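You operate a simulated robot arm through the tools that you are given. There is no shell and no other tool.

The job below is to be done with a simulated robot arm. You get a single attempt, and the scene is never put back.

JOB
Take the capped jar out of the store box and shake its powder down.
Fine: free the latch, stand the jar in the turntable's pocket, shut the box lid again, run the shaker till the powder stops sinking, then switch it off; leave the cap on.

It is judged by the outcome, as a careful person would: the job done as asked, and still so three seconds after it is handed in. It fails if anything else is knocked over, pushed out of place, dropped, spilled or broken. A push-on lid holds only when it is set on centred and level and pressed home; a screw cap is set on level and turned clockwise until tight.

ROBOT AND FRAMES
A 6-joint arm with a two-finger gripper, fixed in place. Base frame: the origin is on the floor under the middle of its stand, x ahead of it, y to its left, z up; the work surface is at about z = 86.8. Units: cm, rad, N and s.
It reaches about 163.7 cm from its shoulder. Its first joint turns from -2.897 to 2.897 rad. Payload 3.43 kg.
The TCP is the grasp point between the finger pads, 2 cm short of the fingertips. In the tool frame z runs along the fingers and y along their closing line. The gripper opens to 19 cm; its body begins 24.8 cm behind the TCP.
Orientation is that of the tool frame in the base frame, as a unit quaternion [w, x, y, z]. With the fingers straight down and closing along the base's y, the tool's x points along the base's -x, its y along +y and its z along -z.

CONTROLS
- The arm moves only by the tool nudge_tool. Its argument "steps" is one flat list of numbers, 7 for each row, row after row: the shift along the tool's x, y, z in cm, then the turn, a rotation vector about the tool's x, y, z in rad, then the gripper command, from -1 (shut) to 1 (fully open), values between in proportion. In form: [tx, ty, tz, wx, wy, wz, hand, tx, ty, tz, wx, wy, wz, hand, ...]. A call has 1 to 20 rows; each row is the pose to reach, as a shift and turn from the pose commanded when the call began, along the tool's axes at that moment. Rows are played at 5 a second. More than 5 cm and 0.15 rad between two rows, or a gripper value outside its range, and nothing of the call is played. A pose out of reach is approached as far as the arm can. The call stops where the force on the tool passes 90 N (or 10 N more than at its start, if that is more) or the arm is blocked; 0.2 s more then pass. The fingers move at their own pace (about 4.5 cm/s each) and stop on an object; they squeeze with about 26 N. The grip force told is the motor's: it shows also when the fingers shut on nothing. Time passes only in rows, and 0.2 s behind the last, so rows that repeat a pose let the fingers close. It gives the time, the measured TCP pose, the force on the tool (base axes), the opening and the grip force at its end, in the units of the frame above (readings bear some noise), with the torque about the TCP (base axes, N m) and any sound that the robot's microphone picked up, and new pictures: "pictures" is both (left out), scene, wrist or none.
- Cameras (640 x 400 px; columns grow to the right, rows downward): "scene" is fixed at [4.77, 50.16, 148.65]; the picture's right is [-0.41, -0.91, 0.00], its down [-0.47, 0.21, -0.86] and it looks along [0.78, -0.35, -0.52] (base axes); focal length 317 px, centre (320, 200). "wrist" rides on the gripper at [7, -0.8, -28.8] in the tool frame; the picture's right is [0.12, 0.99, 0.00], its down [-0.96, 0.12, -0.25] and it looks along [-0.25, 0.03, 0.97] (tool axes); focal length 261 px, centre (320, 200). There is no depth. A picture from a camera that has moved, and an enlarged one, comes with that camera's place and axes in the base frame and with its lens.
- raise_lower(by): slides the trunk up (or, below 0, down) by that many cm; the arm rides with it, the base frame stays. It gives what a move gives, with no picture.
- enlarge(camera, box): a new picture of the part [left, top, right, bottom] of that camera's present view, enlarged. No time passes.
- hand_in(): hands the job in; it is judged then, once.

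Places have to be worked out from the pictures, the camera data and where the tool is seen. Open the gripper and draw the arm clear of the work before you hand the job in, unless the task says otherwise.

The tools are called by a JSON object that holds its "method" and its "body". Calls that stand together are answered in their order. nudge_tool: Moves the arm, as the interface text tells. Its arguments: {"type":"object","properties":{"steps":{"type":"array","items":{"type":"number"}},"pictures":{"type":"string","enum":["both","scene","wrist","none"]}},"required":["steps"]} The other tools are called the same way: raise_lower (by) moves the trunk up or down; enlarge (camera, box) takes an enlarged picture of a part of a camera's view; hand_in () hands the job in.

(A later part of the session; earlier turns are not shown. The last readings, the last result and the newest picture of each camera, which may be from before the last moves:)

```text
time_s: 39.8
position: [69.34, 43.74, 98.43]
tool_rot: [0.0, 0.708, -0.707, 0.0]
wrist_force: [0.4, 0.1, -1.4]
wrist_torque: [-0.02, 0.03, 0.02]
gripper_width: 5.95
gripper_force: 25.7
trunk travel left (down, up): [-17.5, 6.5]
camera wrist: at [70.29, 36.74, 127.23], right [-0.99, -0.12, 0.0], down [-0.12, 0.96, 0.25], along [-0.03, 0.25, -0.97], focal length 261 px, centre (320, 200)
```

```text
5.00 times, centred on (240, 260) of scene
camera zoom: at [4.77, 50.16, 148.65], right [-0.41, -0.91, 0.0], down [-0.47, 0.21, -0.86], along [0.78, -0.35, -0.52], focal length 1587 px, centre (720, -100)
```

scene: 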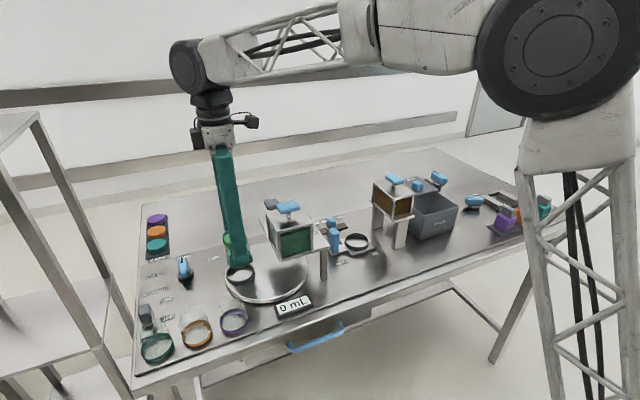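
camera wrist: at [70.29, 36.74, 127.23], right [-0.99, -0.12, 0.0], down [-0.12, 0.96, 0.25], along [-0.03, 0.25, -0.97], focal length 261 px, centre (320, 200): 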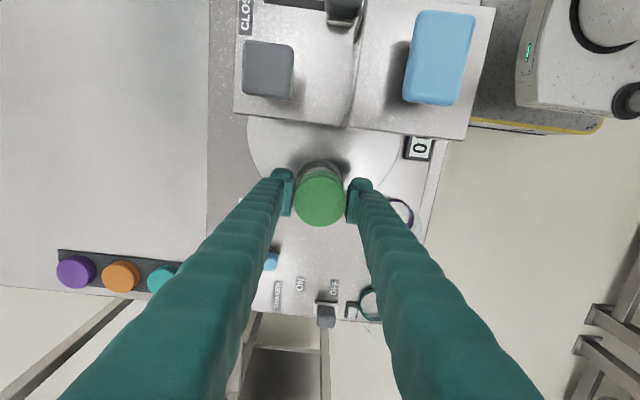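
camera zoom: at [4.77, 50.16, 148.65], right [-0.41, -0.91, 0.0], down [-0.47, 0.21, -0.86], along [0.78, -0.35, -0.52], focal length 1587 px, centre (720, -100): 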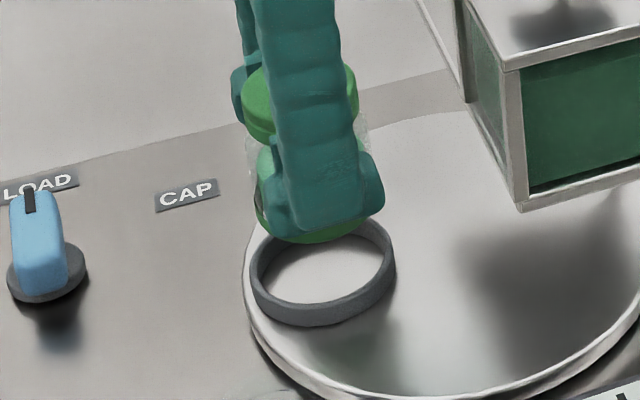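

Wrist view suggests the ring centre is ≈0.25 cm farther in x than the jar; y matches. I shift that and lower to about 1 cm above the ring for a final comparison.

{"method": "nudge_tool", "body": {"steps": [0, -0.25, 1, 0, 0, 0, -0.6, 0, -0.25, 2, 0, 0, 0, -0.6, 0, -0.25, 2.8, 0, 0, 0, -0.6, 0, -0.25, 2.8, 0, 0, 0, -0.6]}}

{"method": "enlarge", "body": {"camera": "wrist", "box": [270, 130, 370, 230]}}

{"method": "enlarge", "body": {"camera": "scene", "box": [210, 230, 270, 290]}}

```text
time_s: 40.8
position: [69.4, 44.03, 95.98]
tool_rot: [0.001, 0.708, -0.706, -0.001]
wrist_force: [0.2, 0.3, -1.9]
wrist_torque: [0.02, 0.05, 0.0]
gripper_width: 5.93
gripper_force: 26.2
trunk travel left (down, up): [-17.5, 6.5]
camera wrist: at [70.39, 36.85, 124.77], right [-0.99, -0.12, 0.0], down [-0.12, 0.96, 0.25], along [-0.03, 0.25, -0.97], focal length 261 px, centre (320, 200)
```

scene: 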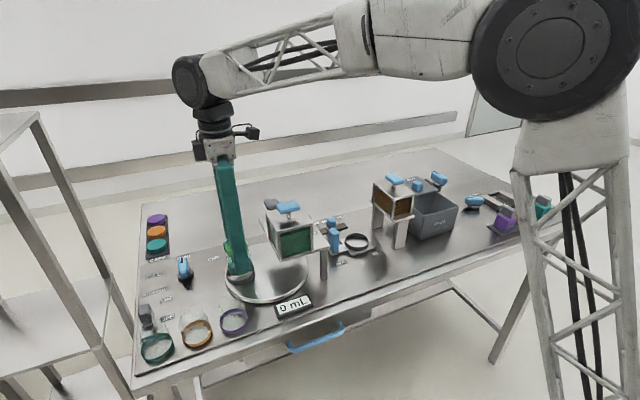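
wrist: 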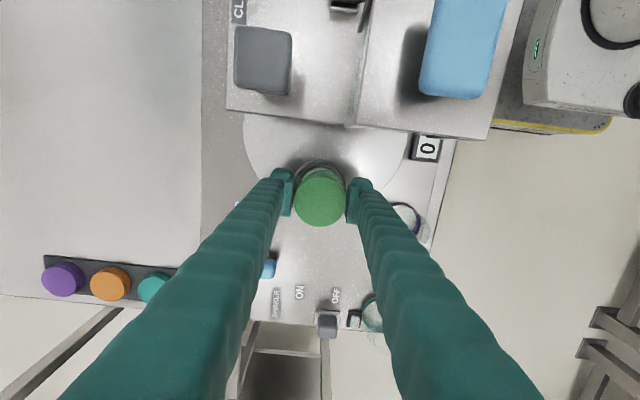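

```text
4.00 times, centred on (320, 180) of wrist
camera zoom: at [70.39, 36.85, 124.77], right [-0.99, -0.12, 0.0], down [-0.12, 0.96, 0.25], along [-0.03, 0.25, -0.97], focal length 1043 px, centre (320, 280)
```

zoom: 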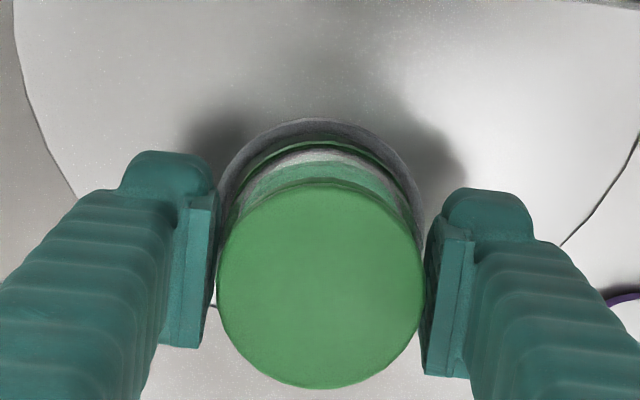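

```text
6.67 times, centred on (240, 260) of scene
camera zoom: at [4.77, 50.16, 148.65], right [-0.41, -0.91, 0.0], down [-0.47, 0.21, -0.86], along [0.78, -0.35, -0.52], focal length 2116 px, centre (853, -200)
```

zoom: 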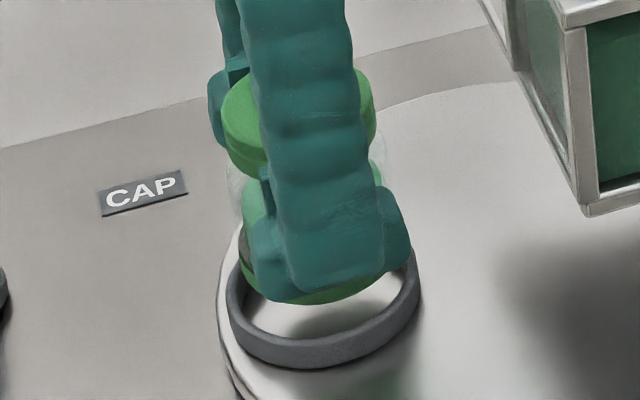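

Both views show the jar centred over the ring (within ≈0.1 cm). I lower slowly in small rows, watching the force.

{"method": "nudge_tool", "body": {"steps": [0, 0, 0.5, 0, 0, 0, -0.6, 0, 0, 1, 0, 0, 0, -0.6, 0, 0, 1.3, 0, 0, 0, -0.6, 0, 0, 1.6, 0, 0, 0, -0.6, 0, 0, 1.8, 0, 0, 0, -0.6]}}

{"method": "enlarge", "body": {"camera": "wrist", "box": [270, 130, 370, 230]}}

{"method": "enlarge", "body": {"camera": "scene", "box": [210, 230, 270, 290]}}

```text
time_s: 42.0
position: [69.49, 43.96, 94.41]
tool_rot: [0.0, 0.707, -0.707, -0.002]
wrist_force: [0.2, 0.2, -2.0]
wrist_torque: [-0.06, -0.01, 0.02]
gripper_width: 5.96
gripper_force: 26.5
trunk travel left (down, up): [-17.5, 6.5]
camera wrist: at [70.44, 36.87, 123.19], right [-0.99, -0.12, 0.0], down [-0.12, 0.96, 0.25], along [-0.03, 0.25, -0.97], focal length 261 px, centre (320, 200)
```

scene: 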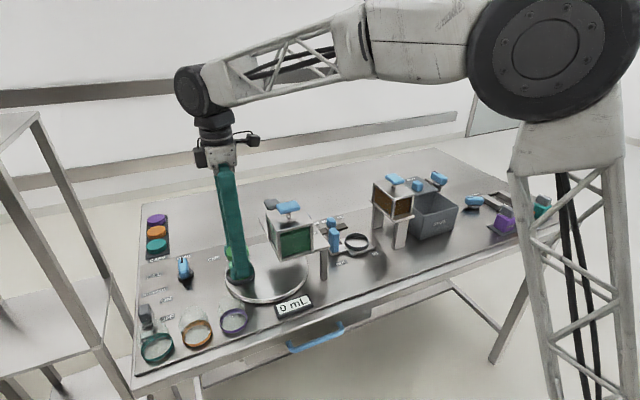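
wrist: 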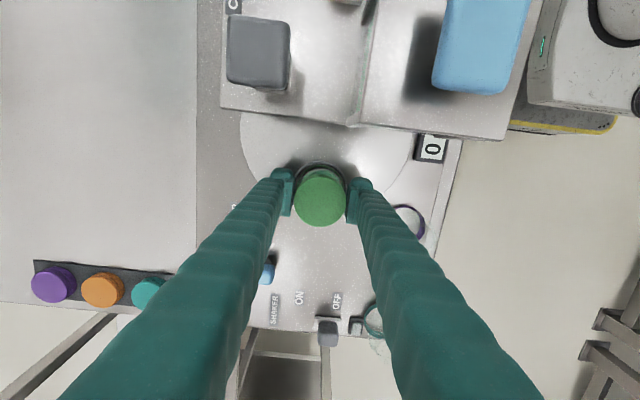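

```text
4.00 times, centred on (320, 180) of wrist
camera zoom: at [70.44, 36.87, 123.19], right [-0.99, -0.12, 0.0], down [-0.12, 0.96, 0.25], along [-0.03, 0.25, -0.97], focal length 1043 px, centre (320, 280)
```

zoom: 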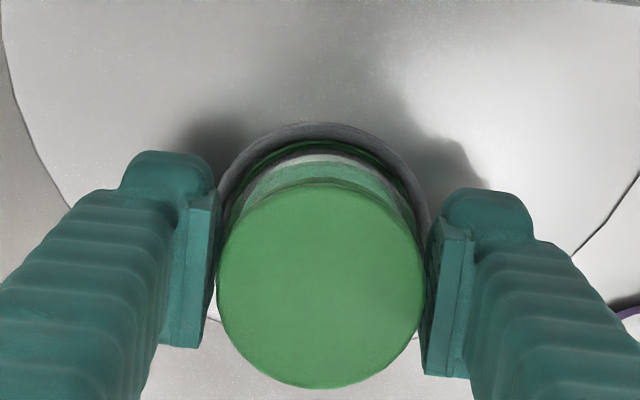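

```text
6.67 times, centred on (240, 260) of scene
camera zoom: at [4.77, 50.16, 148.65], right [-0.41, -0.91, 0.0], down [-0.47, 0.21, -0.86], along [0.78, -0.35, -0.52], focal length 2116 px, centre (853, -200)
```

zoom: 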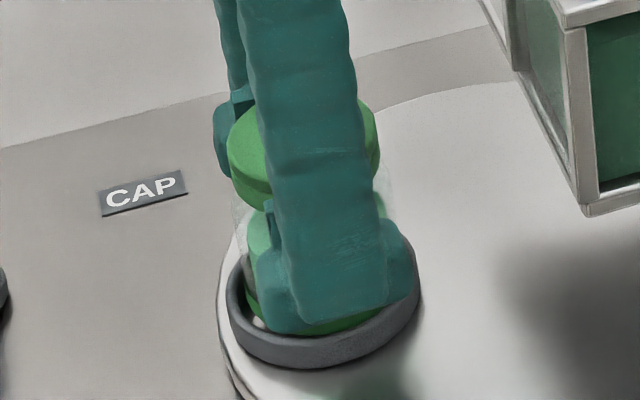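

The jar base is entering the ring without contact. I nudge 0.08 cm toward −x and go on lowering in fine rows until it sits.

{"method": "nudge_tool", "body": {"steps": [0, 0.08, 0, 0, 0, 0, -0.6, 0, 0.08, 0.3, 0, 0, 0, -0.6, 0, 0.08, 0.6, 0, 0, 0, -0.6, 0, 0.08, 0.9, 0, 0, 0, -0.6]}}

{"method": "enlarge", "body": {"camera": "wrist", "box": [270, 130, 370, 230]}}

{"method": "enlarge", "body": {"camera": "scene", "box": [210, 230, 270, 290]}}

```text
time_s: 43.0
position: [69.32, 43.99, 93.65]
tool_rot: [0.0, 0.708, -0.706, -0.001]
wrist_force: [0.4, 2.5, 6.2]
wrist_torque: [-0.08, -0.07, -0.01]
gripper_width: 5.97
gripper_force: 26.4
trunk travel left (down, up): [-17.5, 6.5]
camera wrist: at [70.31, 36.92, 122.4], right [-0.99, -0.12, 0.0], down [-0.12, 0.96, 0.25], along [-0.03, 0.25, -0.97], focal length 261 px, centre (320, 200)
```

scene: 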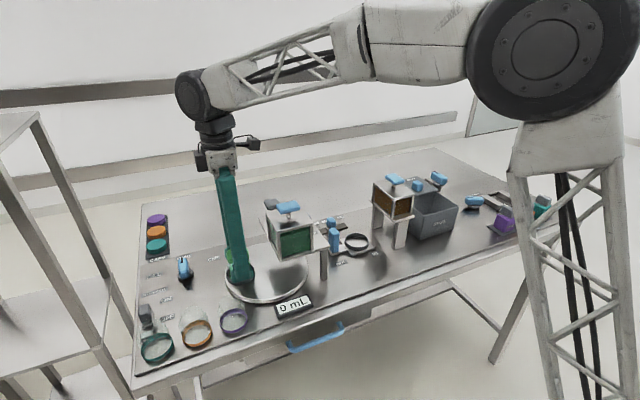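
wrist: 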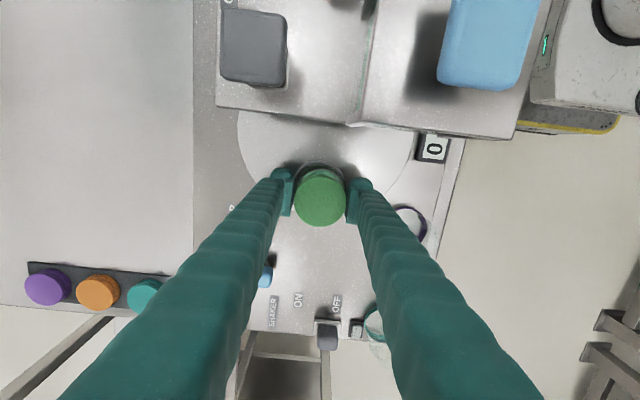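

```text
4.00 times, centred on (320, 180) of wrist
camera zoom: at [70.31, 36.92, 122.4], right [-0.99, -0.12, 0.0], down [-0.12, 0.96, 0.25], along [-0.03, 0.25, -0.97], focal length 1043 px, centre (320, 280)
```

zoom: 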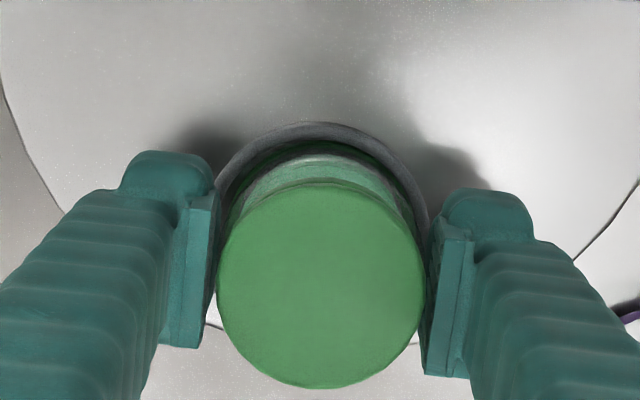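

```text
6.67 times, centred on (240, 260) of scene
camera zoom: at [4.77, 50.16, 148.65], right [-0.41, -0.91, 0.0], down [-0.47, 0.21, -0.86], along [0.78, -0.35, -0.52], focal length 2116 px, centre (853, -200)
```

zoom: 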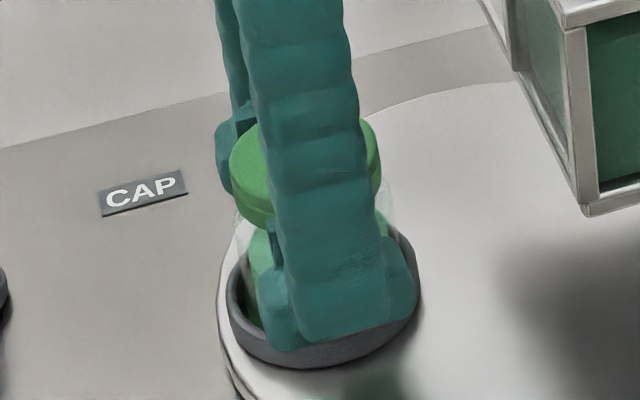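

First contact (Fz from −2 to +6 N). I lower 0.2 cm more to see whether it is properly on the bottom.

{"method": "nudge_tool", "body": {"steps": [0, 0, 0.1, 0, 0, 0, -0.6, 0, 0, 0.2, 0, 0, 0, -0.6, 0, 0, 0.2, 0, 0, 0, -0.6], "pictures": "none"}}

{"method": "enlarge", "body": {"camera": "scene", "box": [215, 235, 265, 285]}}

```text
time_s: 43.8
position: [69.4, 44.0, 93.4]
tool_rot: [0.001, 0.708, -0.706, -0.001]
wrist_force: [-0.6, 1.6, 25.5]
wrist_torque: [-0.05, 0.0, 0.01]
gripper_width: 5.97
gripper_force: 25.6
trunk travel left (down, up): [-17.5, 6.5]
```

```text
8.00 times, centred on (240, 260) of scene
camera zoom: at [4.77, 50.16, 148.65], right [-0.41, -0.91, 0.0], down [-0.47, 0.21, -0.86], along [0.78, -0.35, -0.52], focal length 2539 px, centre (960, -280)
```

zoom: 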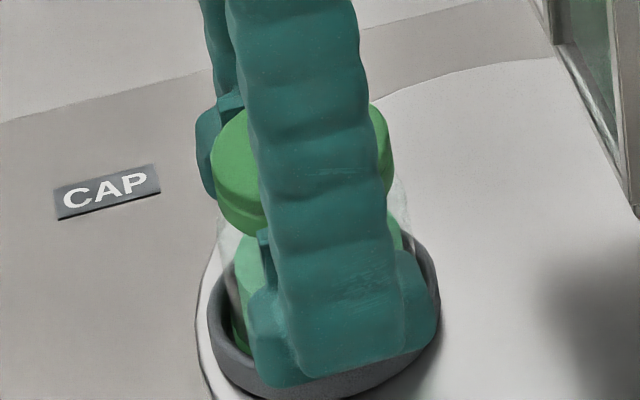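

Force rises evenly with almost no torque: the jar stands flat on the disc inside the ring. I ease the load, open and rise clear.

{"method": "nudge_tool", "body": {"steps": [0, 0, -0.15, 0, 0, 0, -0.6, 0, 0, -0.15, 0, 0, 0, -0.34, 0, 0, -0.15, 0, 0, 0, -0.28, 0, 0, -0.15, 0, 0, 0, -0.22, 0, 0, -1.5, 0, 0, 0, -0.22, 0, 0, -4, 0, 0, 0, -0.22, 0, 0, -8, 0, 0, 0, -0.22, 0, 0, -12, 0, 0, 0, -0.22]}}

{"method": "enlarge", "body": {"camera": "scene", "box": [200, 220, 280, 300]}}

{"method": "enlarge", "body": {"camera": "wrist", "box": [260, 110, 390, 240]}}

```text
time_s: 45.6
position: [69.26, 43.9, 105.13]
tool_rot: [0.0, 0.708, -0.707, -0.001]
wrist_force: [-0.1, 0.9, 0.0]
wrist_torque: [-0.01, 0.02, 0.0]
gripper_width: 7.43
gripper_force: 0.0
trunk travel left (down, up): [-17.5, 6.5]
camera wrist: at [70.33, 36.8, 134.0], right [-0.99, -0.12, 0.0], down [-0.12, 0.96, 0.25], along [-0.03, 0.25, -0.97], focal length 261 px, centre (320, 200)
```

scene: 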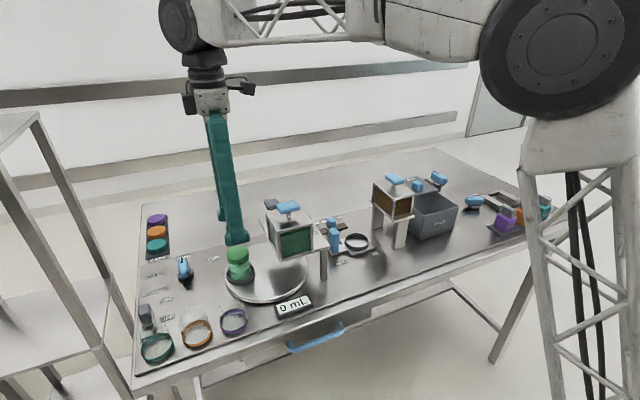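
wrist: 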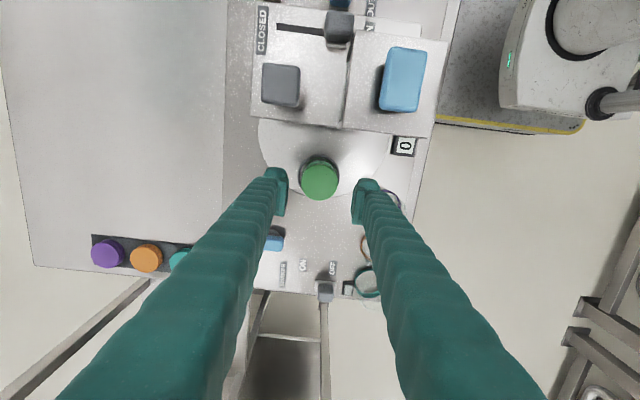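

```text
5.00 times, centred on (240, 260) of scene
camera zoom: at [4.77, 50.16, 148.65], right [-0.41, -0.91, 0.0], down [-0.47, 0.21, -0.86], along [0.78, -0.35, -0.52], focal length 1587 px, centre (720, -100)
```

zoom: 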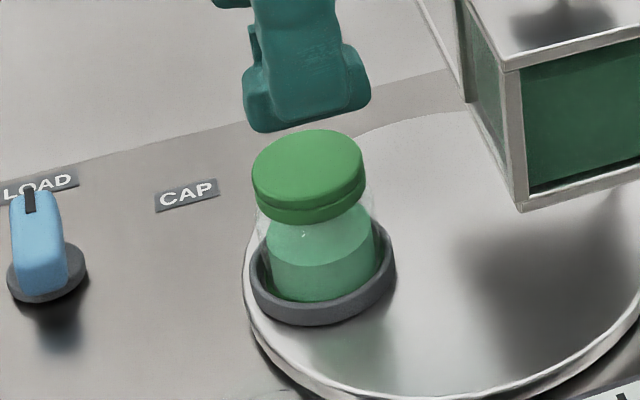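

```text
3.08 times, centred on (325, 175) of wrist
camera zoom: at [70.33, 36.8, 134.0], right [-0.99, -0.12, 0.0], down [-0.12, 0.96, 0.25], along [-0.03, 0.25, -0.97], focal length 802 px, centre (305, 277)
```

zoom: 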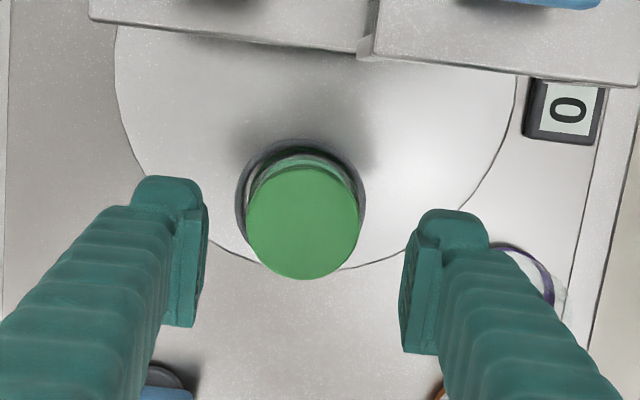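

The jar stands neatly in the ring with the cap on. Now back to the lid: I rise and travel to above the lid knob, turning the tool back.

{"method": "nudge_tool", "body": {"steps": [0, 0, -4, 0, 0, 0, -0.3, 0, 0, -8, 0, 0, 0, -0.4, 0, 0, -12, 0, 0, 0, -0.5, 0, 0, -16, 0, 0, 0, -0.5], "pictures": "none"}}

{"method": "nudge_tool", "body": {"steps": [3.5, -0.4, 0, 0, 0, 0.1, -0.5, 7, -0.8, 0, 0, 0, 0.2, -0.5, 10.5, -1.2, 0, 0, 0, 0.3, -0.5, 14, -1.6, 0, 0, 0, 0.4, -0.5, 17.5, -2, 0, 0, 0, 0.5, -0.5, 21, -2.4, 0, 0, 0, 0.6, -0.5, 24.5, -2.8, 0, 0, 0, 0.7, -0.5, 28, -3.2, 0, 0, 0, 0.8, -0.5, 31.5, -3.6, 0, 0, 0, 0.9, -0.5, 35, -4, 0, 0, 0, 1.0, -0.5, 38.5, -4.4, 0, 0, 0, 1.1, -0.5, 42, -4.8, 0, 0, 0, 1.2, -0.5, 45.5, -5.2, 0, 0, 0, 1.3, -0.5, 49, -5.6, 0, 0, 0, 1.4, -0.5, 52.5, -6, 0, 0, 0, 1.5, -0.5, 56, -6.5, 0, 0, 0, 1.5708, -0.5, 59, -7, 0, 0, 0, 1.5708, -0.5, 60.8, -7, 0, 0, 0, 1.5708, -0.5, 60.8, -7, 0, 0, 0, 1.5708, -0.5]}}

{"method": "enlarge", "body": {"camera": "wrist", "box": [240, 120, 400, 230]}}

```text
time_s: 46.6
position: [69.6, 43.89, 121.26]
tool_rot: [0.0, 0.708, -0.706, -0.002]
wrist_force: [-0.6, 0.0, -0.4]
wrist_torque: [0.03, 0.02, 0.0]
gripper_width: 4.77
gripper_force: 0.0
trunk travel left (down, up): [-17.5, 6.5]
```

```text
time_s: 50.6
position: [76.46, -16.84, 121.2]
tool_rot: [0.0, -0.001, 1.0, 0.002]
wrist_force: [0.2, -0.4, -0.7]
wrist_torque: [0.01, -0.02, -0.02]
gripper_width: 4.74
gripper_force: 0.0
trunk travel left (down, up): [-17.5, 6.5]
camera wrist: at [69.45, -17.9, 150.03], right [-0.12, 0.99, 0.0], down [0.96, 0.12, 0.25], along [0.24, 0.03, -0.97], focal length 261 px, centre (320, 200)
```

scene: 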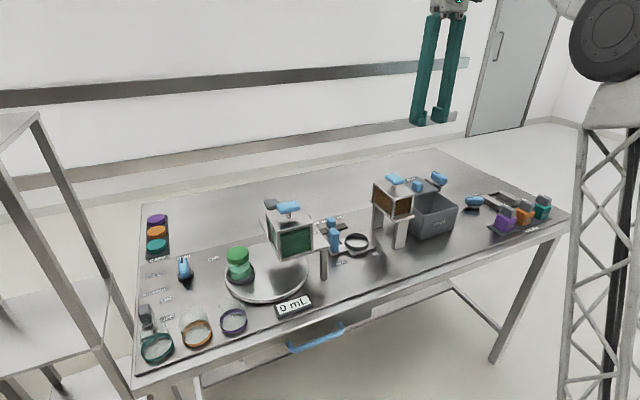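
wrist: 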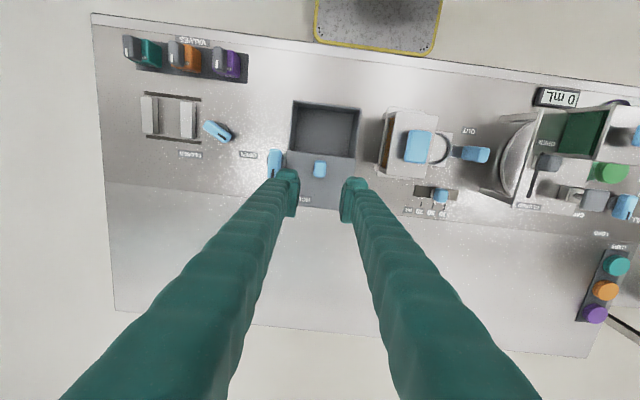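

```text
3.64 times, centred on (320, 175) of wrist
camera zoom: at [69.45, -17.9, 150.03], right [-0.12, 0.99, 0.0], down [0.96, 0.12, 0.25], along [0.24, 0.03, -0.97], focal length 948 px, centre (320, 291)
```

zoom: 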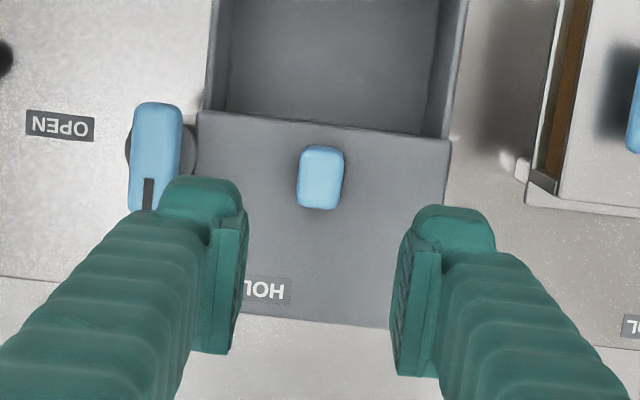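

I descend onto the lid knob (≈76.1,−17.0), same height as before, and grip it.

{"method": "nudge_tool", "body": {"steps": [0.2, -0.15, 4, 0, 0, 0, -0.5, 0.2, -0.15, 8, 0, 0, 0, -0.5, 0.2, -0.15, 12, 0, 0, 0, -0.5, 0.2, -0.15, 16, 0, 0, 0, -0.5, 0.2, -0.15, 19, 0, 0, 0, -0.5, 0.2, -0.15, 21, 0, 0, 0, -0.5, 0.2, -0.15, 21, 0, 0, 0, -0.5]}}

{"method": "enlarge", "body": {"camera": "wrist", "box": [250, 130, 390, 230]}}

{"method": "enlarge", "body": {"camera": "scene", "box": [395, 150, 475, 230]}}

```text
time_s: 52.2
position: [76.19, -16.97, 100.06]
tool_rot: [-0.001, 0.0, 1.0, 0.001]
wrist_force: [-0.7, 0.8, 0.3]
wrist_torque: [-0.02, 0.02, -0.02]
gripper_width: 4.76
gripper_force: 0.2
trunk travel left (down, up): [-17.5, 6.5]
camera wrist: at [69.32, -17.9, 128.91], right [-0.12, 0.99, 0.0], down [0.96, 0.12, 0.25], along [0.24, 0.03, -0.97], focal length 261 px, centre (320, 200)
```

scene: 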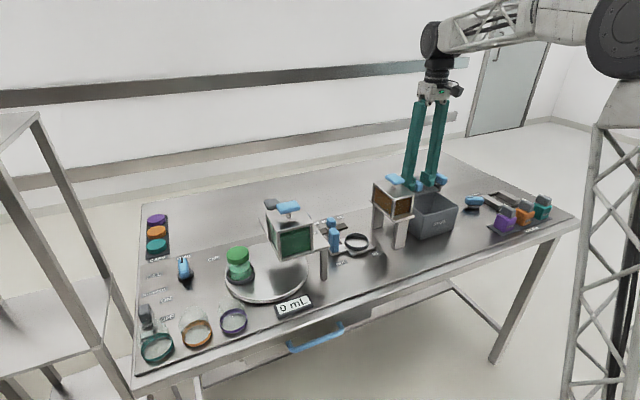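
wrist: 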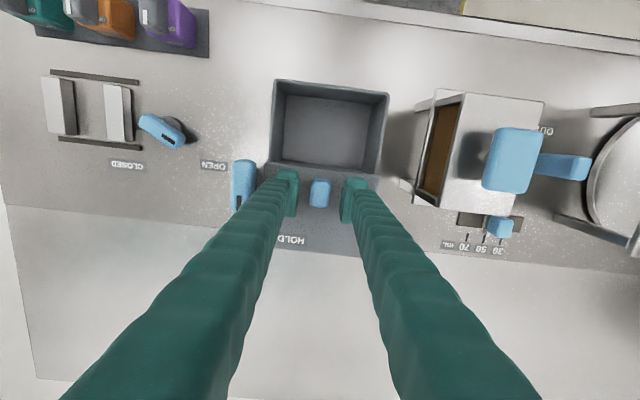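

```text
4.00 times, centred on (320, 180) of wrist
camera zoom: at [69.32, -17.9, 128.91], right [-0.12, 0.99, 0.0], down [0.96, 0.12, 0.25], along [0.24, 0.03, -0.97], focal length 1043 px, centre (320, 280)
```

zoom: 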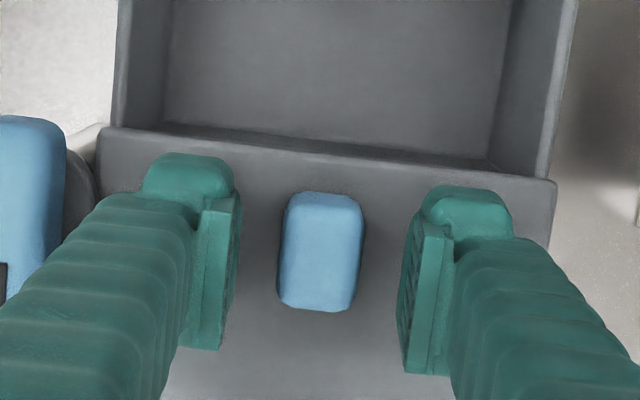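

```text
5.00 times, centred on (435, 190) of scene
camera zoom: at [4.77, 50.16, 148.65], right [-0.41, -0.91, 0.0], down [-0.47, 0.21, -0.86], along [0.78, -0.35, -0.52], focal length 1587 px, centre (-255, 250)
```

zoom: 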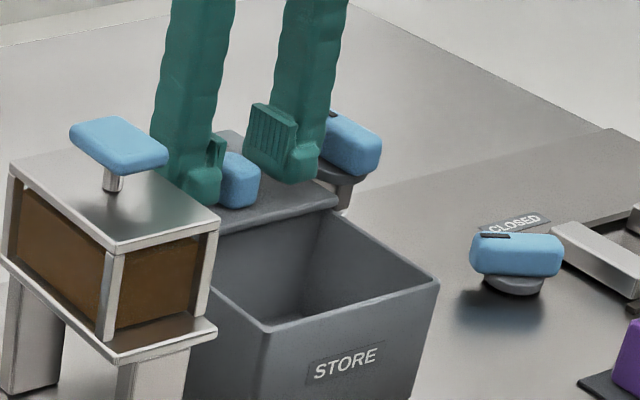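

The knob is centred. I close on it and begin sliding the lid back toward −x.

{"method": "nudge_tool", "body": {"steps": [0, 0, 0, 0, 0, 0, -0.65, 0, 0, 0, 0, 0, 0, -0.8, 0, 0, 0, 0, 0, 0, -0.85, 0, 0, 0, 0, 0, 0, -0.85, 0.6, 0, 0, 0, 0, 0, -0.85, 1.6, 0, 0, 0, 0, 0, -0.85, 2.6, 0, 0, 0, 0, 0, -0.85], "pictures": "none"}}

```text
time_s: 53.8
position: [73.7, -16.98, 100.09]
tool_rot: [-0.001, -0.001, 1.0, 0.0]
wrist_force: [0.5, -4.8, -14.5]
wrist_torque: [-0.04, -0.09, -0.15]
gripper_width: 2.25
gripper_force: 45.3
trunk travel left (down, up): [-17.5, 6.5]
```

It slides freely. I continue to the closed position.

{"method": "nudge_tool", "body": {"steps": [1, 0, 0.1, 0, 0, 0, -0.85, 2, 0, 0.1, 0, 0, 0, -0.85, 3, 0, 0.1, 0, 0, 0, -0.85, 4, 0, 0.1, 0, 0, 0, -0.85, 5, 0, 0.1, 0, 0, 0, -0.85, 6, 0, 0.1, 0, 0, 0, -0.85, 7, 0, 0.1, 0, 0, 0, -0.85, 7.4, 0, 0.1, 0, 0, 0, -0.85]}}

{"method": "enlarge", "body": {"camera": "scene", "box": [405, 165, 475, 245]}}

{"method": "enlarge", "body": {"camera": "wrist", "box": [250, 130, 390, 230]}}

```text
time_s: 55.6
position: [66.19, -16.92, 100.2]
tool_rot: [0.0, 0.0, 1.0, 0.0]
wrist_force: [4.8, -4.0, 14.0]
wrist_torque: [-0.03, 0.0, -0.09]
gripper_width: 2.31
gripper_force: 45.1
trunk travel left (down, up): [-17.5, 6.5]
camera wrist: at [59.28, -17.9, 128.9], right [-0.12, 0.99, 0.0], down [0.96, 0.12, 0.25], along [0.25, 0.03, -0.97], focal length 261 px, centre (320, 200)
```

scene: 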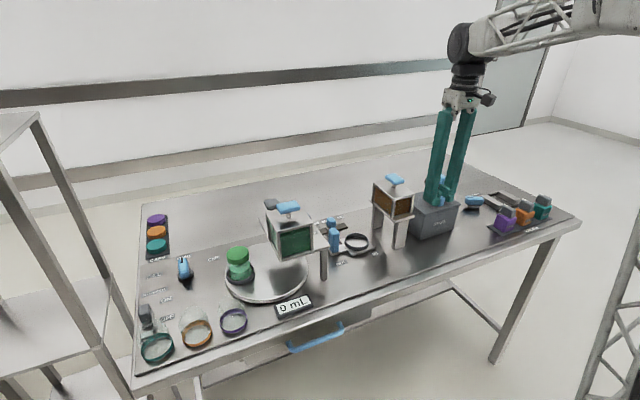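
wrist: 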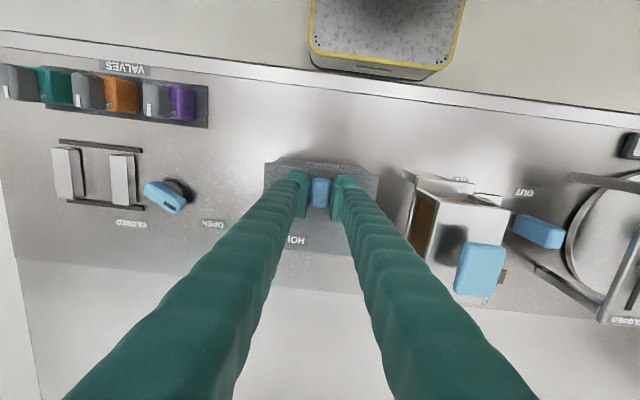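

```text
5.00 times, centred on (440, 205) of scene
camera zoom: at [4.77, 50.16, 148.65], right [-0.41, -0.91, 0.0], down [-0.47, 0.21, -0.86], along [0.78, -0.35, -0.52], focal length 1587 px, centre (-280, 175)
```

zoom: 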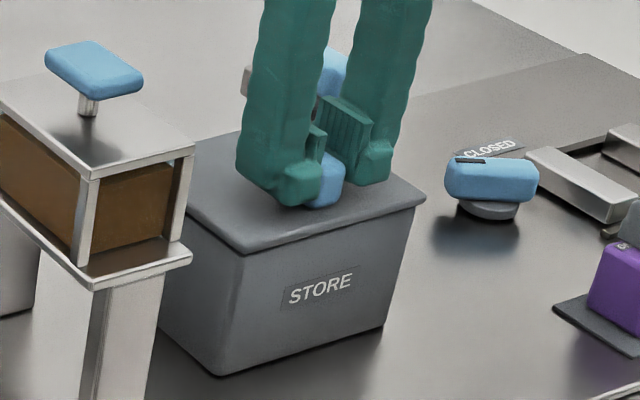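

```text
4.00 times, centred on (320, 180) of wrist
camera zoom: at [59.28, -17.9, 128.9], right [-0.12, 0.99, 0.0], down [0.96, 0.12, 0.25], along [0.25, 0.03, -0.97], focal length 1043 px, centre (320, 280)
```

zoom: 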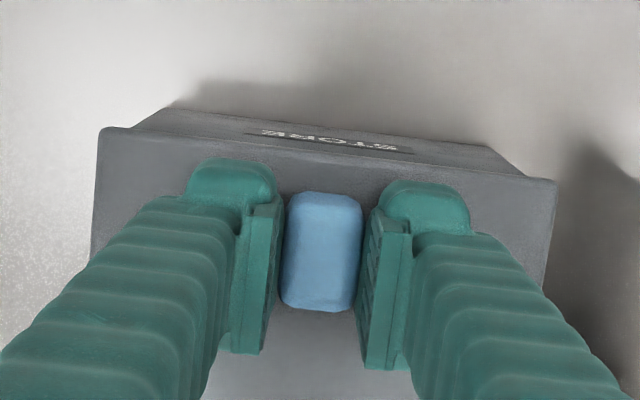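

The lid covers the box; I push the last bit against its closed stop.

{"method": "nudge_tool", "body": {"steps": [0.2, 0, 0, 0, 0, 0, -0.85, 0.4, 0, 0, 0, 0, 0, -0.85, 0.5, 0, 0, 0, 0, 0, -0.85], "pictures": "none"}}

```text
time_s: 56.4
position: [66.03, -16.94, 99.96]
tool_rot: [0.0, -0.001, 1.0, 0.0]
wrist_force: [38.6, -6.3, 23.5]
wrist_torque: [-0.09, -0.41, -0.03]
gripper_width: 2.32
gripper_force: 45.0
trunk travel left (down, up): [-17.5, 6.5]
```

Stop reached (38 N): the lid is shut. I ease off, open and rise.

{"method": "nudge_tool", "body": {"steps": [-0.3, 0, -0.15, 0, 0, 0, -0.85, -0.3, 0, -0.15, 0, 0, 0, -0.6, -0.3, 0, -0.15, 0, 0, 0, -0.5, -0.3, 0, -2, 0, 0, 0, -0.5, -0.3, 0, -6, 0, 0, 0, -0.5, -0.3, 0, -10, 0, 0, 0, -0.5, -0.3, 0, -14, 0, 0, 0, -0.5, -0.3, 0, -18, 0, 0, 0, -0.5, -0.3, 0, -21, 0, 0, 0, -0.5]}}

{"method": "enlarge", "body": {"camera": "scene", "box": [395, 155, 475, 245]}}

{"method": "enlarge", "body": {"camera": "wrist", "box": [240, 120, 400, 230]}}

```text
time_s: 58.4
position: [66.13, -17.15, 121.18]
tool_rot: [0.0, -0.001, 1.0, 0.001]
wrist_force: [0.3, -0.7, 0.7]
wrist_torque: [0.02, 0.02, -0.03]
gripper_width: 4.76
gripper_force: 0.0
trunk travel left (down, up): [-17.5, 6.5]
camera wrist: at [59.15, -17.99, 149.98], right [-0.12, 0.99, 0.0], down [0.96, 0.12, 0.25], along [0.24, 0.03, -0.97], focal length 261 px, centre (320, 200)
```

scene: 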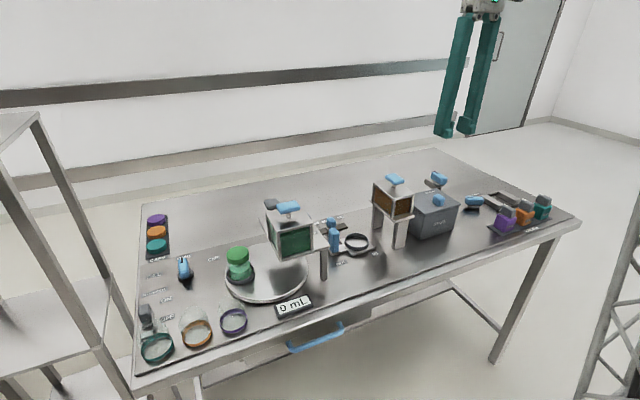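
wrist: 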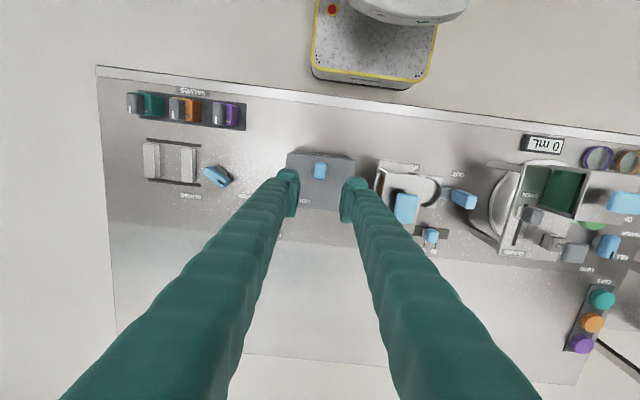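

```text
4.44 times, centred on (435, 200) of scene
camera zoom: at [4.77, 50.16, 148.65], right [-0.41, -0.91, 0.0], down [-0.47, 0.21, -0.86], along [0.78, -0.35, -0.52], focal length 1410 px, centre (-191, 200)
```

zoom: 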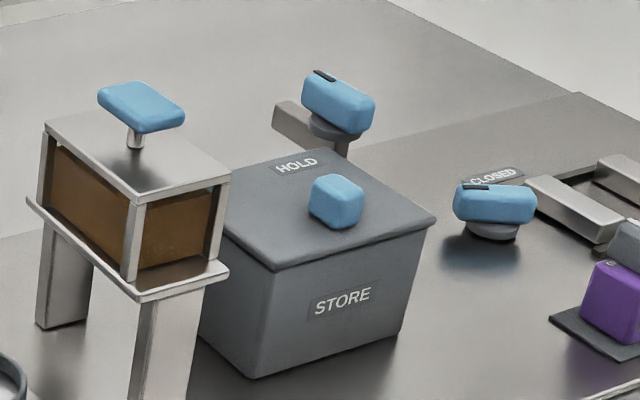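

```text
3.64 times, centred on (320, 175) of wrist
camera zoom: at [59.15, -17.99, 149.98], right [-0.12, 0.99, 0.0], down [0.96, 0.12, 0.25], along [0.24, 0.03, -0.97], focal length 948 px, centre (320, 291)
```

zoom: 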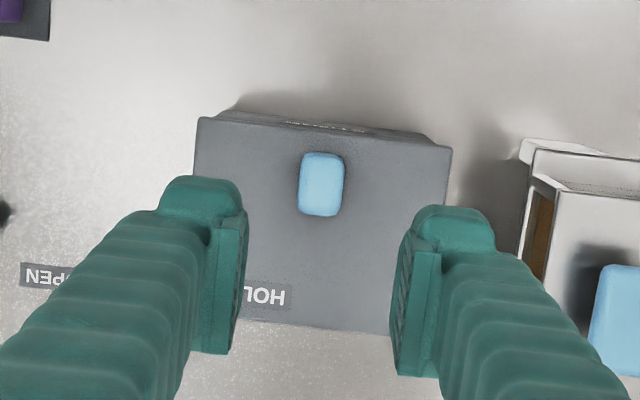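

The lid is shut just as at the start. Now the shaker switch; I zoom on it in the scene view to understand how it works.

{"method": "enlarge", "body": {"camera": "scene", "box": [130, 270, 190, 340]}}

{"method": "enlarge", "body": {"camera": "scene", "box": [215, 235, 275, 295]}}

{"method": "enlarge", "body": {"camera": "scene", "box": [130, 200, 220, 290]}}

```text
5.71 times, centred on (160, 305) of scene
camera zoom: at [4.77, 50.16, 148.65], right [-0.41, -0.91, 0.0], down [-0.47, 0.21, -0.86], along [0.78, -0.35, -0.52], focal length 1814 px, centre (1234, -400)
```

zoom: 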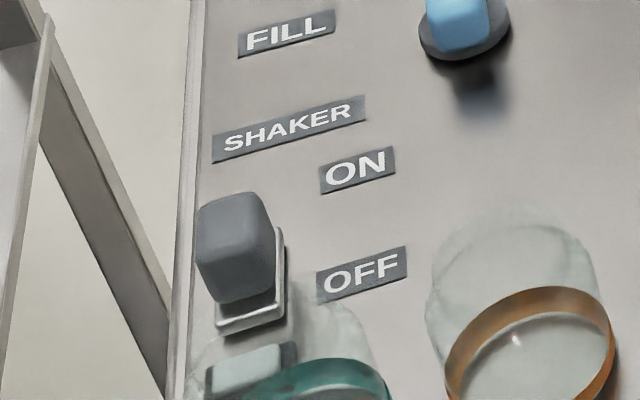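

```text
6.67 times, centred on (245, 265) of scene
camera zoom: at [4.77, 50.16, 148.65], right [-0.41, -0.91, 0.0], down [-0.47, 0.21, -0.86], along [0.78, -0.35, -0.52], focal length 2116 px, centre (820, -233)
```

zoom: 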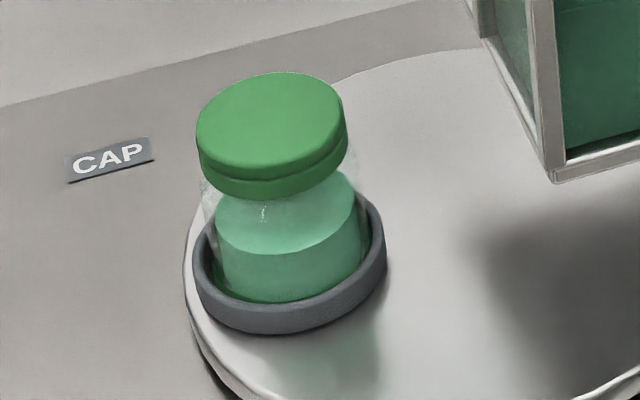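

```text
4.44 times, centred on (175, 245) of scene
camera zoom: at [4.77, 50.16, 148.65], right [-0.41, -0.91, 0.0], down [-0.47, 0.21, -0.86], along [0.78, -0.35, -0.52], focal length 1410 px, centre (964, 0)
```

zoom: 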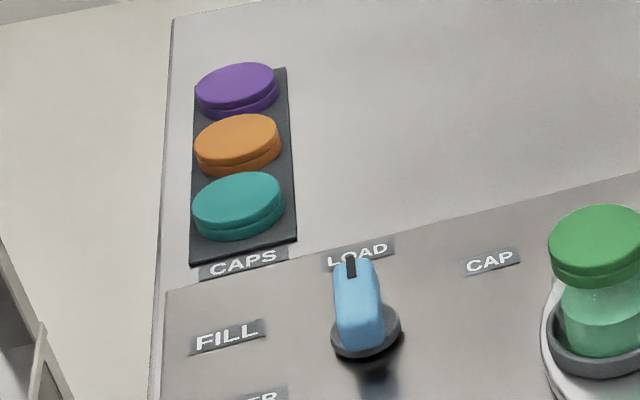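

The switch (grey handle on a small plate, with an OFF/ON label and probably a lamp) is near (65,66). I move there at height, fingers closing along y, to look with the wrist camera.

{"method": "nudge_tool", "body": {"steps": [0, 4.5, 0, 0, 0, 0, -0.5, 0, 9, 0, 0, 0, 0, -0.5, 0, 13.5, 0, 0, 0, 0, -0.5, 0, 18, 0, 0, 0, 0, -0.5, 0, 22.5, 0, 0, 0, 0, -0.5, 0, 27, 0, 0, 0, 0, -0.5, 0, 31.5, 0, 0, 0, 0, -0.5, 0, 36, 0, 0, 0, 0, -0.5, 0, 40.5, 0, 0, 0, 0, -0.5, 0, 45, 0, 0, 0, 0, -0.5, 0, 49.5, 0, 0, 0, 0, -0.5, 0, 54, 0, 0, 0, 0, -0.5, 0, 58.5, 0, 0, 0, 0, -0.5, 0.3, 63, 0, 0, 0, 0, -0.5, 0.6, 67.5, 0, 0, 0, 0, -0.5, 0.8, 72, 0, 0, 0, 0, -0.5, 1, 76.5, 0, 0, 0, 0, -0.5, 1, 80, 0, 0, 0, 0, -0.5, 1, 83, 0, 0, 0, 0, -0.5, 1, 83, 0, 0, 0, 0, -0.4]}}

{"method": "enlarge", "body": {"camera": "wrist", "box": [240, 110, 400, 230]}}

```text
time_s: 62.6
position: [64.72, 65.75, 120.58]
tool_rot: [0.002, -0.001, 1.0, 0.003]
wrist_force: [-0.6, 0.0, -0.8]
wrist_torque: [-0.01, 0.04, -0.01]
gripper_width: 5.68
gripper_force: 0.0
out of reach, approached as far as the arm can: row 19, 20
trunk travel left (down, up): [-17.5, 6.5]
camera wrist: at [57.76, 64.72, 149.4], right [-0.12, 0.99, 0.01], down [0.96, 0.12, 0.25], along [0.25, 0.04, -0.97], focal length 261 px, centre (320, 200)
```

scene: 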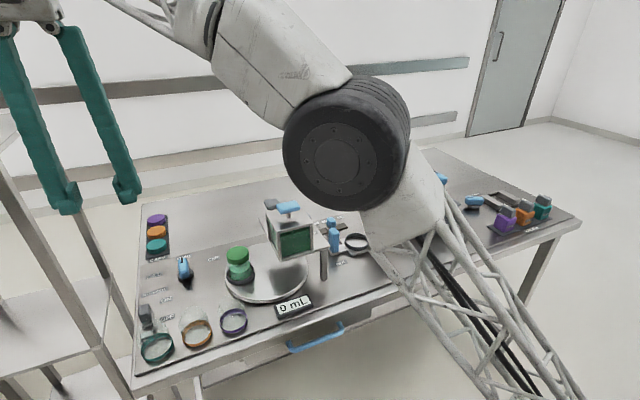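
wrist: 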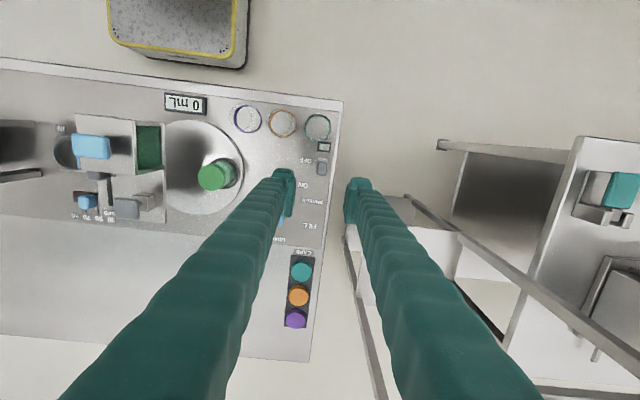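

```text
3.33 times, centred on (320, 170) of wrist
camera zoom: at [57.76, 64.72, 149.4], right [-0.12, 0.99, 0.01], down [0.96, 0.12, 0.25], along [0.25, 0.04, -0.97], focal length 869 px, centre (320, 300)
```

zoom: 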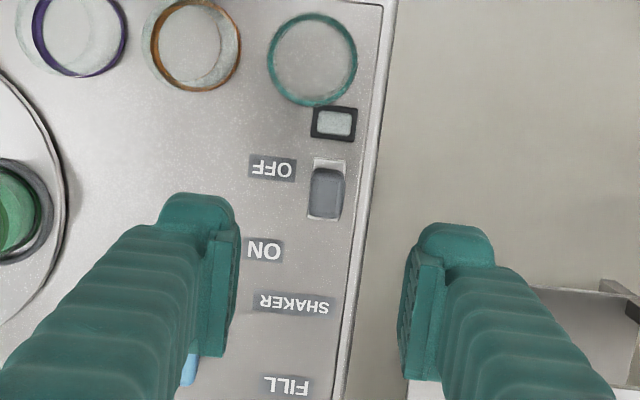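

The switch: handle spans about x 64–67.2, y 65.4–67.8, with an indicator window beside it at (61,66.6). The arm is near a joint limit with this yaw, so I turn the tool some and go lower for a closer look, fingers wide open.

{"method": "nudge_tool", "body": {"steps": [0, 0, 0, 0, 0, -0.12, -0.2, 0, 0, 0, 0, 0, -0.24, 0, -0.2, 0.2, 1, 0, 0, -0.36, 0.1, -0.4, 0.4, 4, 0, 0, -0.48, 0.1, -0.6, 0.6, 7, 0, 0, -0.6, 0.1, -0.8, 0.7, 10, 0, 0, -0.7, 0.1, -0.8, 0.7, 12, 0, 0, -0.78, 0.1]}}

{"method": "enlarge", "body": {"camera": "wrist", "box": [240, 120, 400, 230]}}

{"method": "enlarge", "body": {"camera": "scene", "box": [130, 270, 190, 340]}}

```text
time_s: 64.2
position: [65.35, 66.42, 108.92]
tool_rot: [-0.001, -0.382, 0.924, 0.001]
wrist_force: [-0.3, 0.2, 0.6]
wrist_torque: [-0.03, -0.03, 0.0]
gripper_width: 10.44
gripper_force: 0.1
trunk travel left (down, up): [-17.5, 6.5]
camera wrist: at [61.07, 60.76, 137.73], right [-0.79, 0.62, 0.0], down [0.6, 0.76, 0.25], along [0.15, 0.2, -0.97], focal length 261 px, centre (320, 200)
```

scene: 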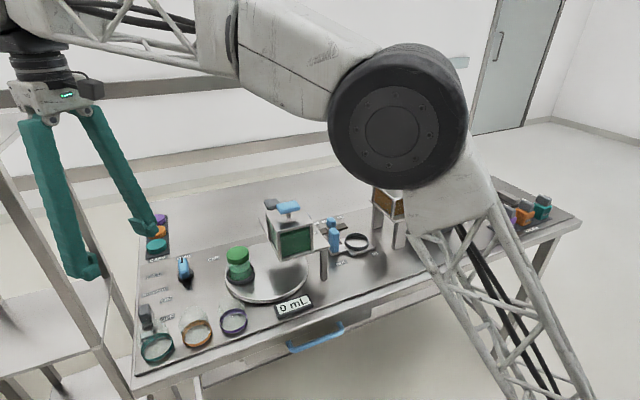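
wrist: 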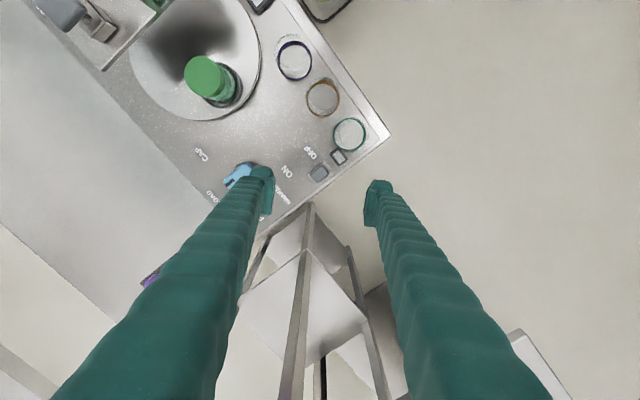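

```text
3.64 times, centred on (320, 175) of wrist
camera zoom: at [61.07, 60.76, 137.73], right [-0.79, 0.62, 0.0], down [0.6, 0.76, 0.25], along [0.15, 0.2, -0.97], focal length 948 px, centre (320, 291)
```

zoom: 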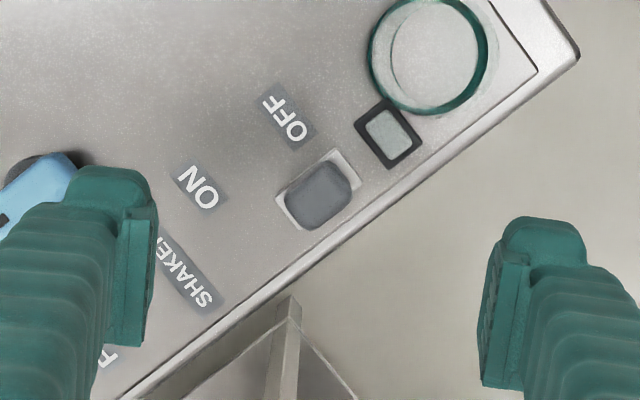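

```text
5.71 times, centred on (160, 305) of scene
camera zoom: at [4.77, 50.16, 148.65], right [-0.41, -0.91, 0.0], down [-0.47, 0.21, -0.86], along [0.78, -0.35, -0.52], focal length 1814 px, centre (1234, -400)
```

zoom: 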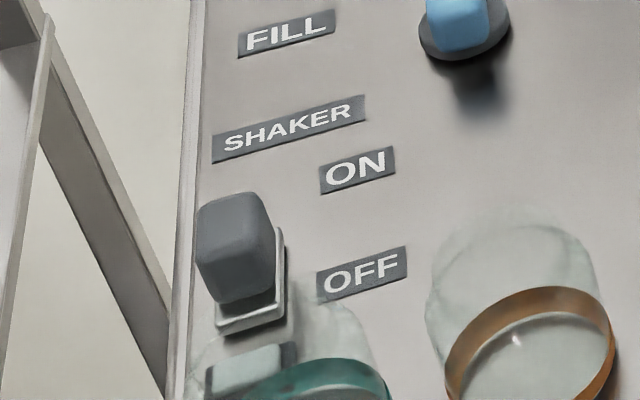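

The handle is an upright block about 3.2×2.4 cm, top at z≈91, on a plate near the OFF row – probably a slider moving +x towards ON. I turn the tool so the fingers close along x, narrow them to 4.6 cm and lower to z≈99 for alignment.

{"method": "nudge_tool", "body": {"steps": [0, 0, 1, 0, 0, -0.13, -0.1, 0, 0, 2, 0, 0, -0.26, -0.3, 0, 0, 4, 0, 0, -0.39, -0.516, 0, 0, 6, 0, 0, -0.52, -0.516, 0, 0, 8, 0, 0, -0.65, -0.516, 0, 0, 9.5, 0, 0, -0.79, -0.516, 0, 0, 9.5, 0, 0, -0.79, -0.516]}}

{"method": "enlarge", "body": {"camera": "wrist", "box": [260, 130, 380, 230]}}

{"method": "enlarge", "body": {"camera": "scene", "box": [120, 250, 200, 350]}}

```text
time_s: 65.8
position: [65.29, 66.33, 99.3]
tool_rot: [0.001, 0.708, -0.706, -0.001]
wrist_force: [0.2, -0.7, -0.2]
wrist_torque: [0.0, -0.01, 0.01]
gripper_width: 4.6
gripper_force: 0.1
trunk travel left (down, up): [-17.5, 6.5]
camera wrist: at [66.33, 59.24, 127.98], right [-0.99, -0.12, 0.0], down [-0.12, 0.96, 0.25], along [-0.03, 0.25, -0.97], focal length 261 px, centre (320, 200)
```

scene: 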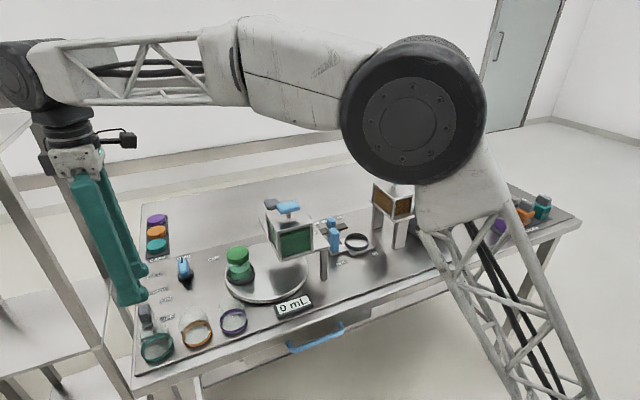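
wrist: 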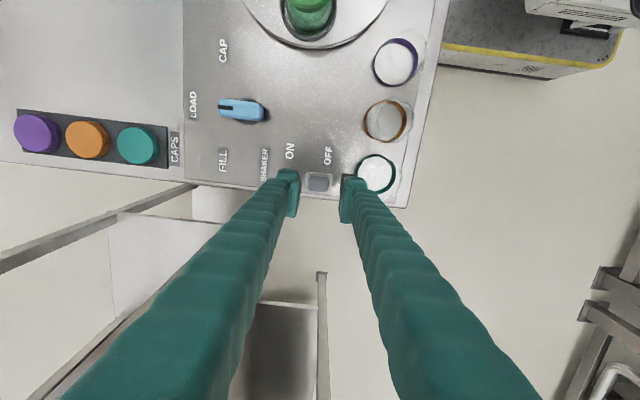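

```text
4.00 times, centred on (320, 180) of wrist
camera zoom: at [66.33, 59.24, 127.98], right [-0.99, -0.12, 0.0], down [-0.12, 0.96, 0.25], along [-0.03, 0.25, -0.97], focal length 1043 px, centre (320, 280)
```

zoom: 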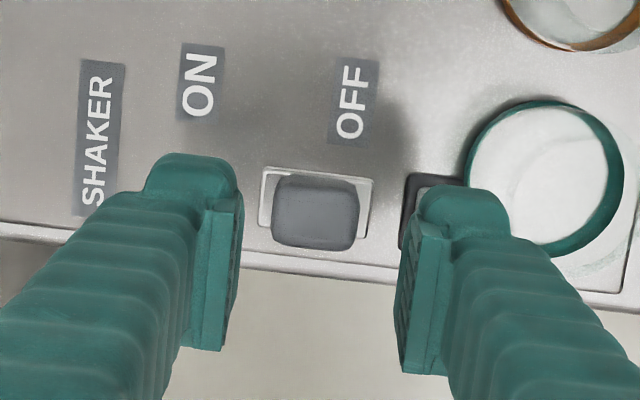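

```text
4.00 times, centred on (160, 300) of scene
camera zoom: at [4.77, 50.16, 148.65], right [-0.41, -0.91, 0.0], down [-0.47, 0.21, -0.86], along [0.78, -0.35, -0.52], focal length 1269 px, centre (960, -200)
```

zoom: 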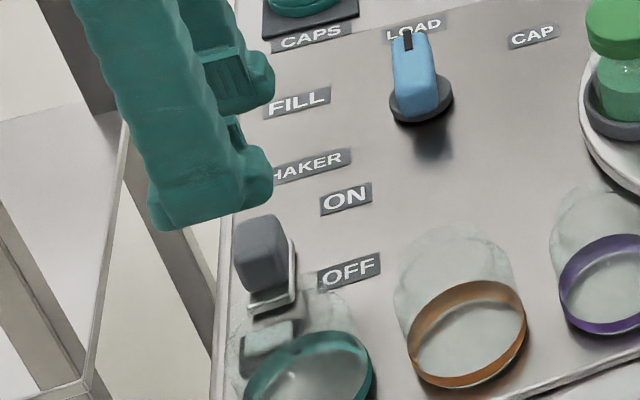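

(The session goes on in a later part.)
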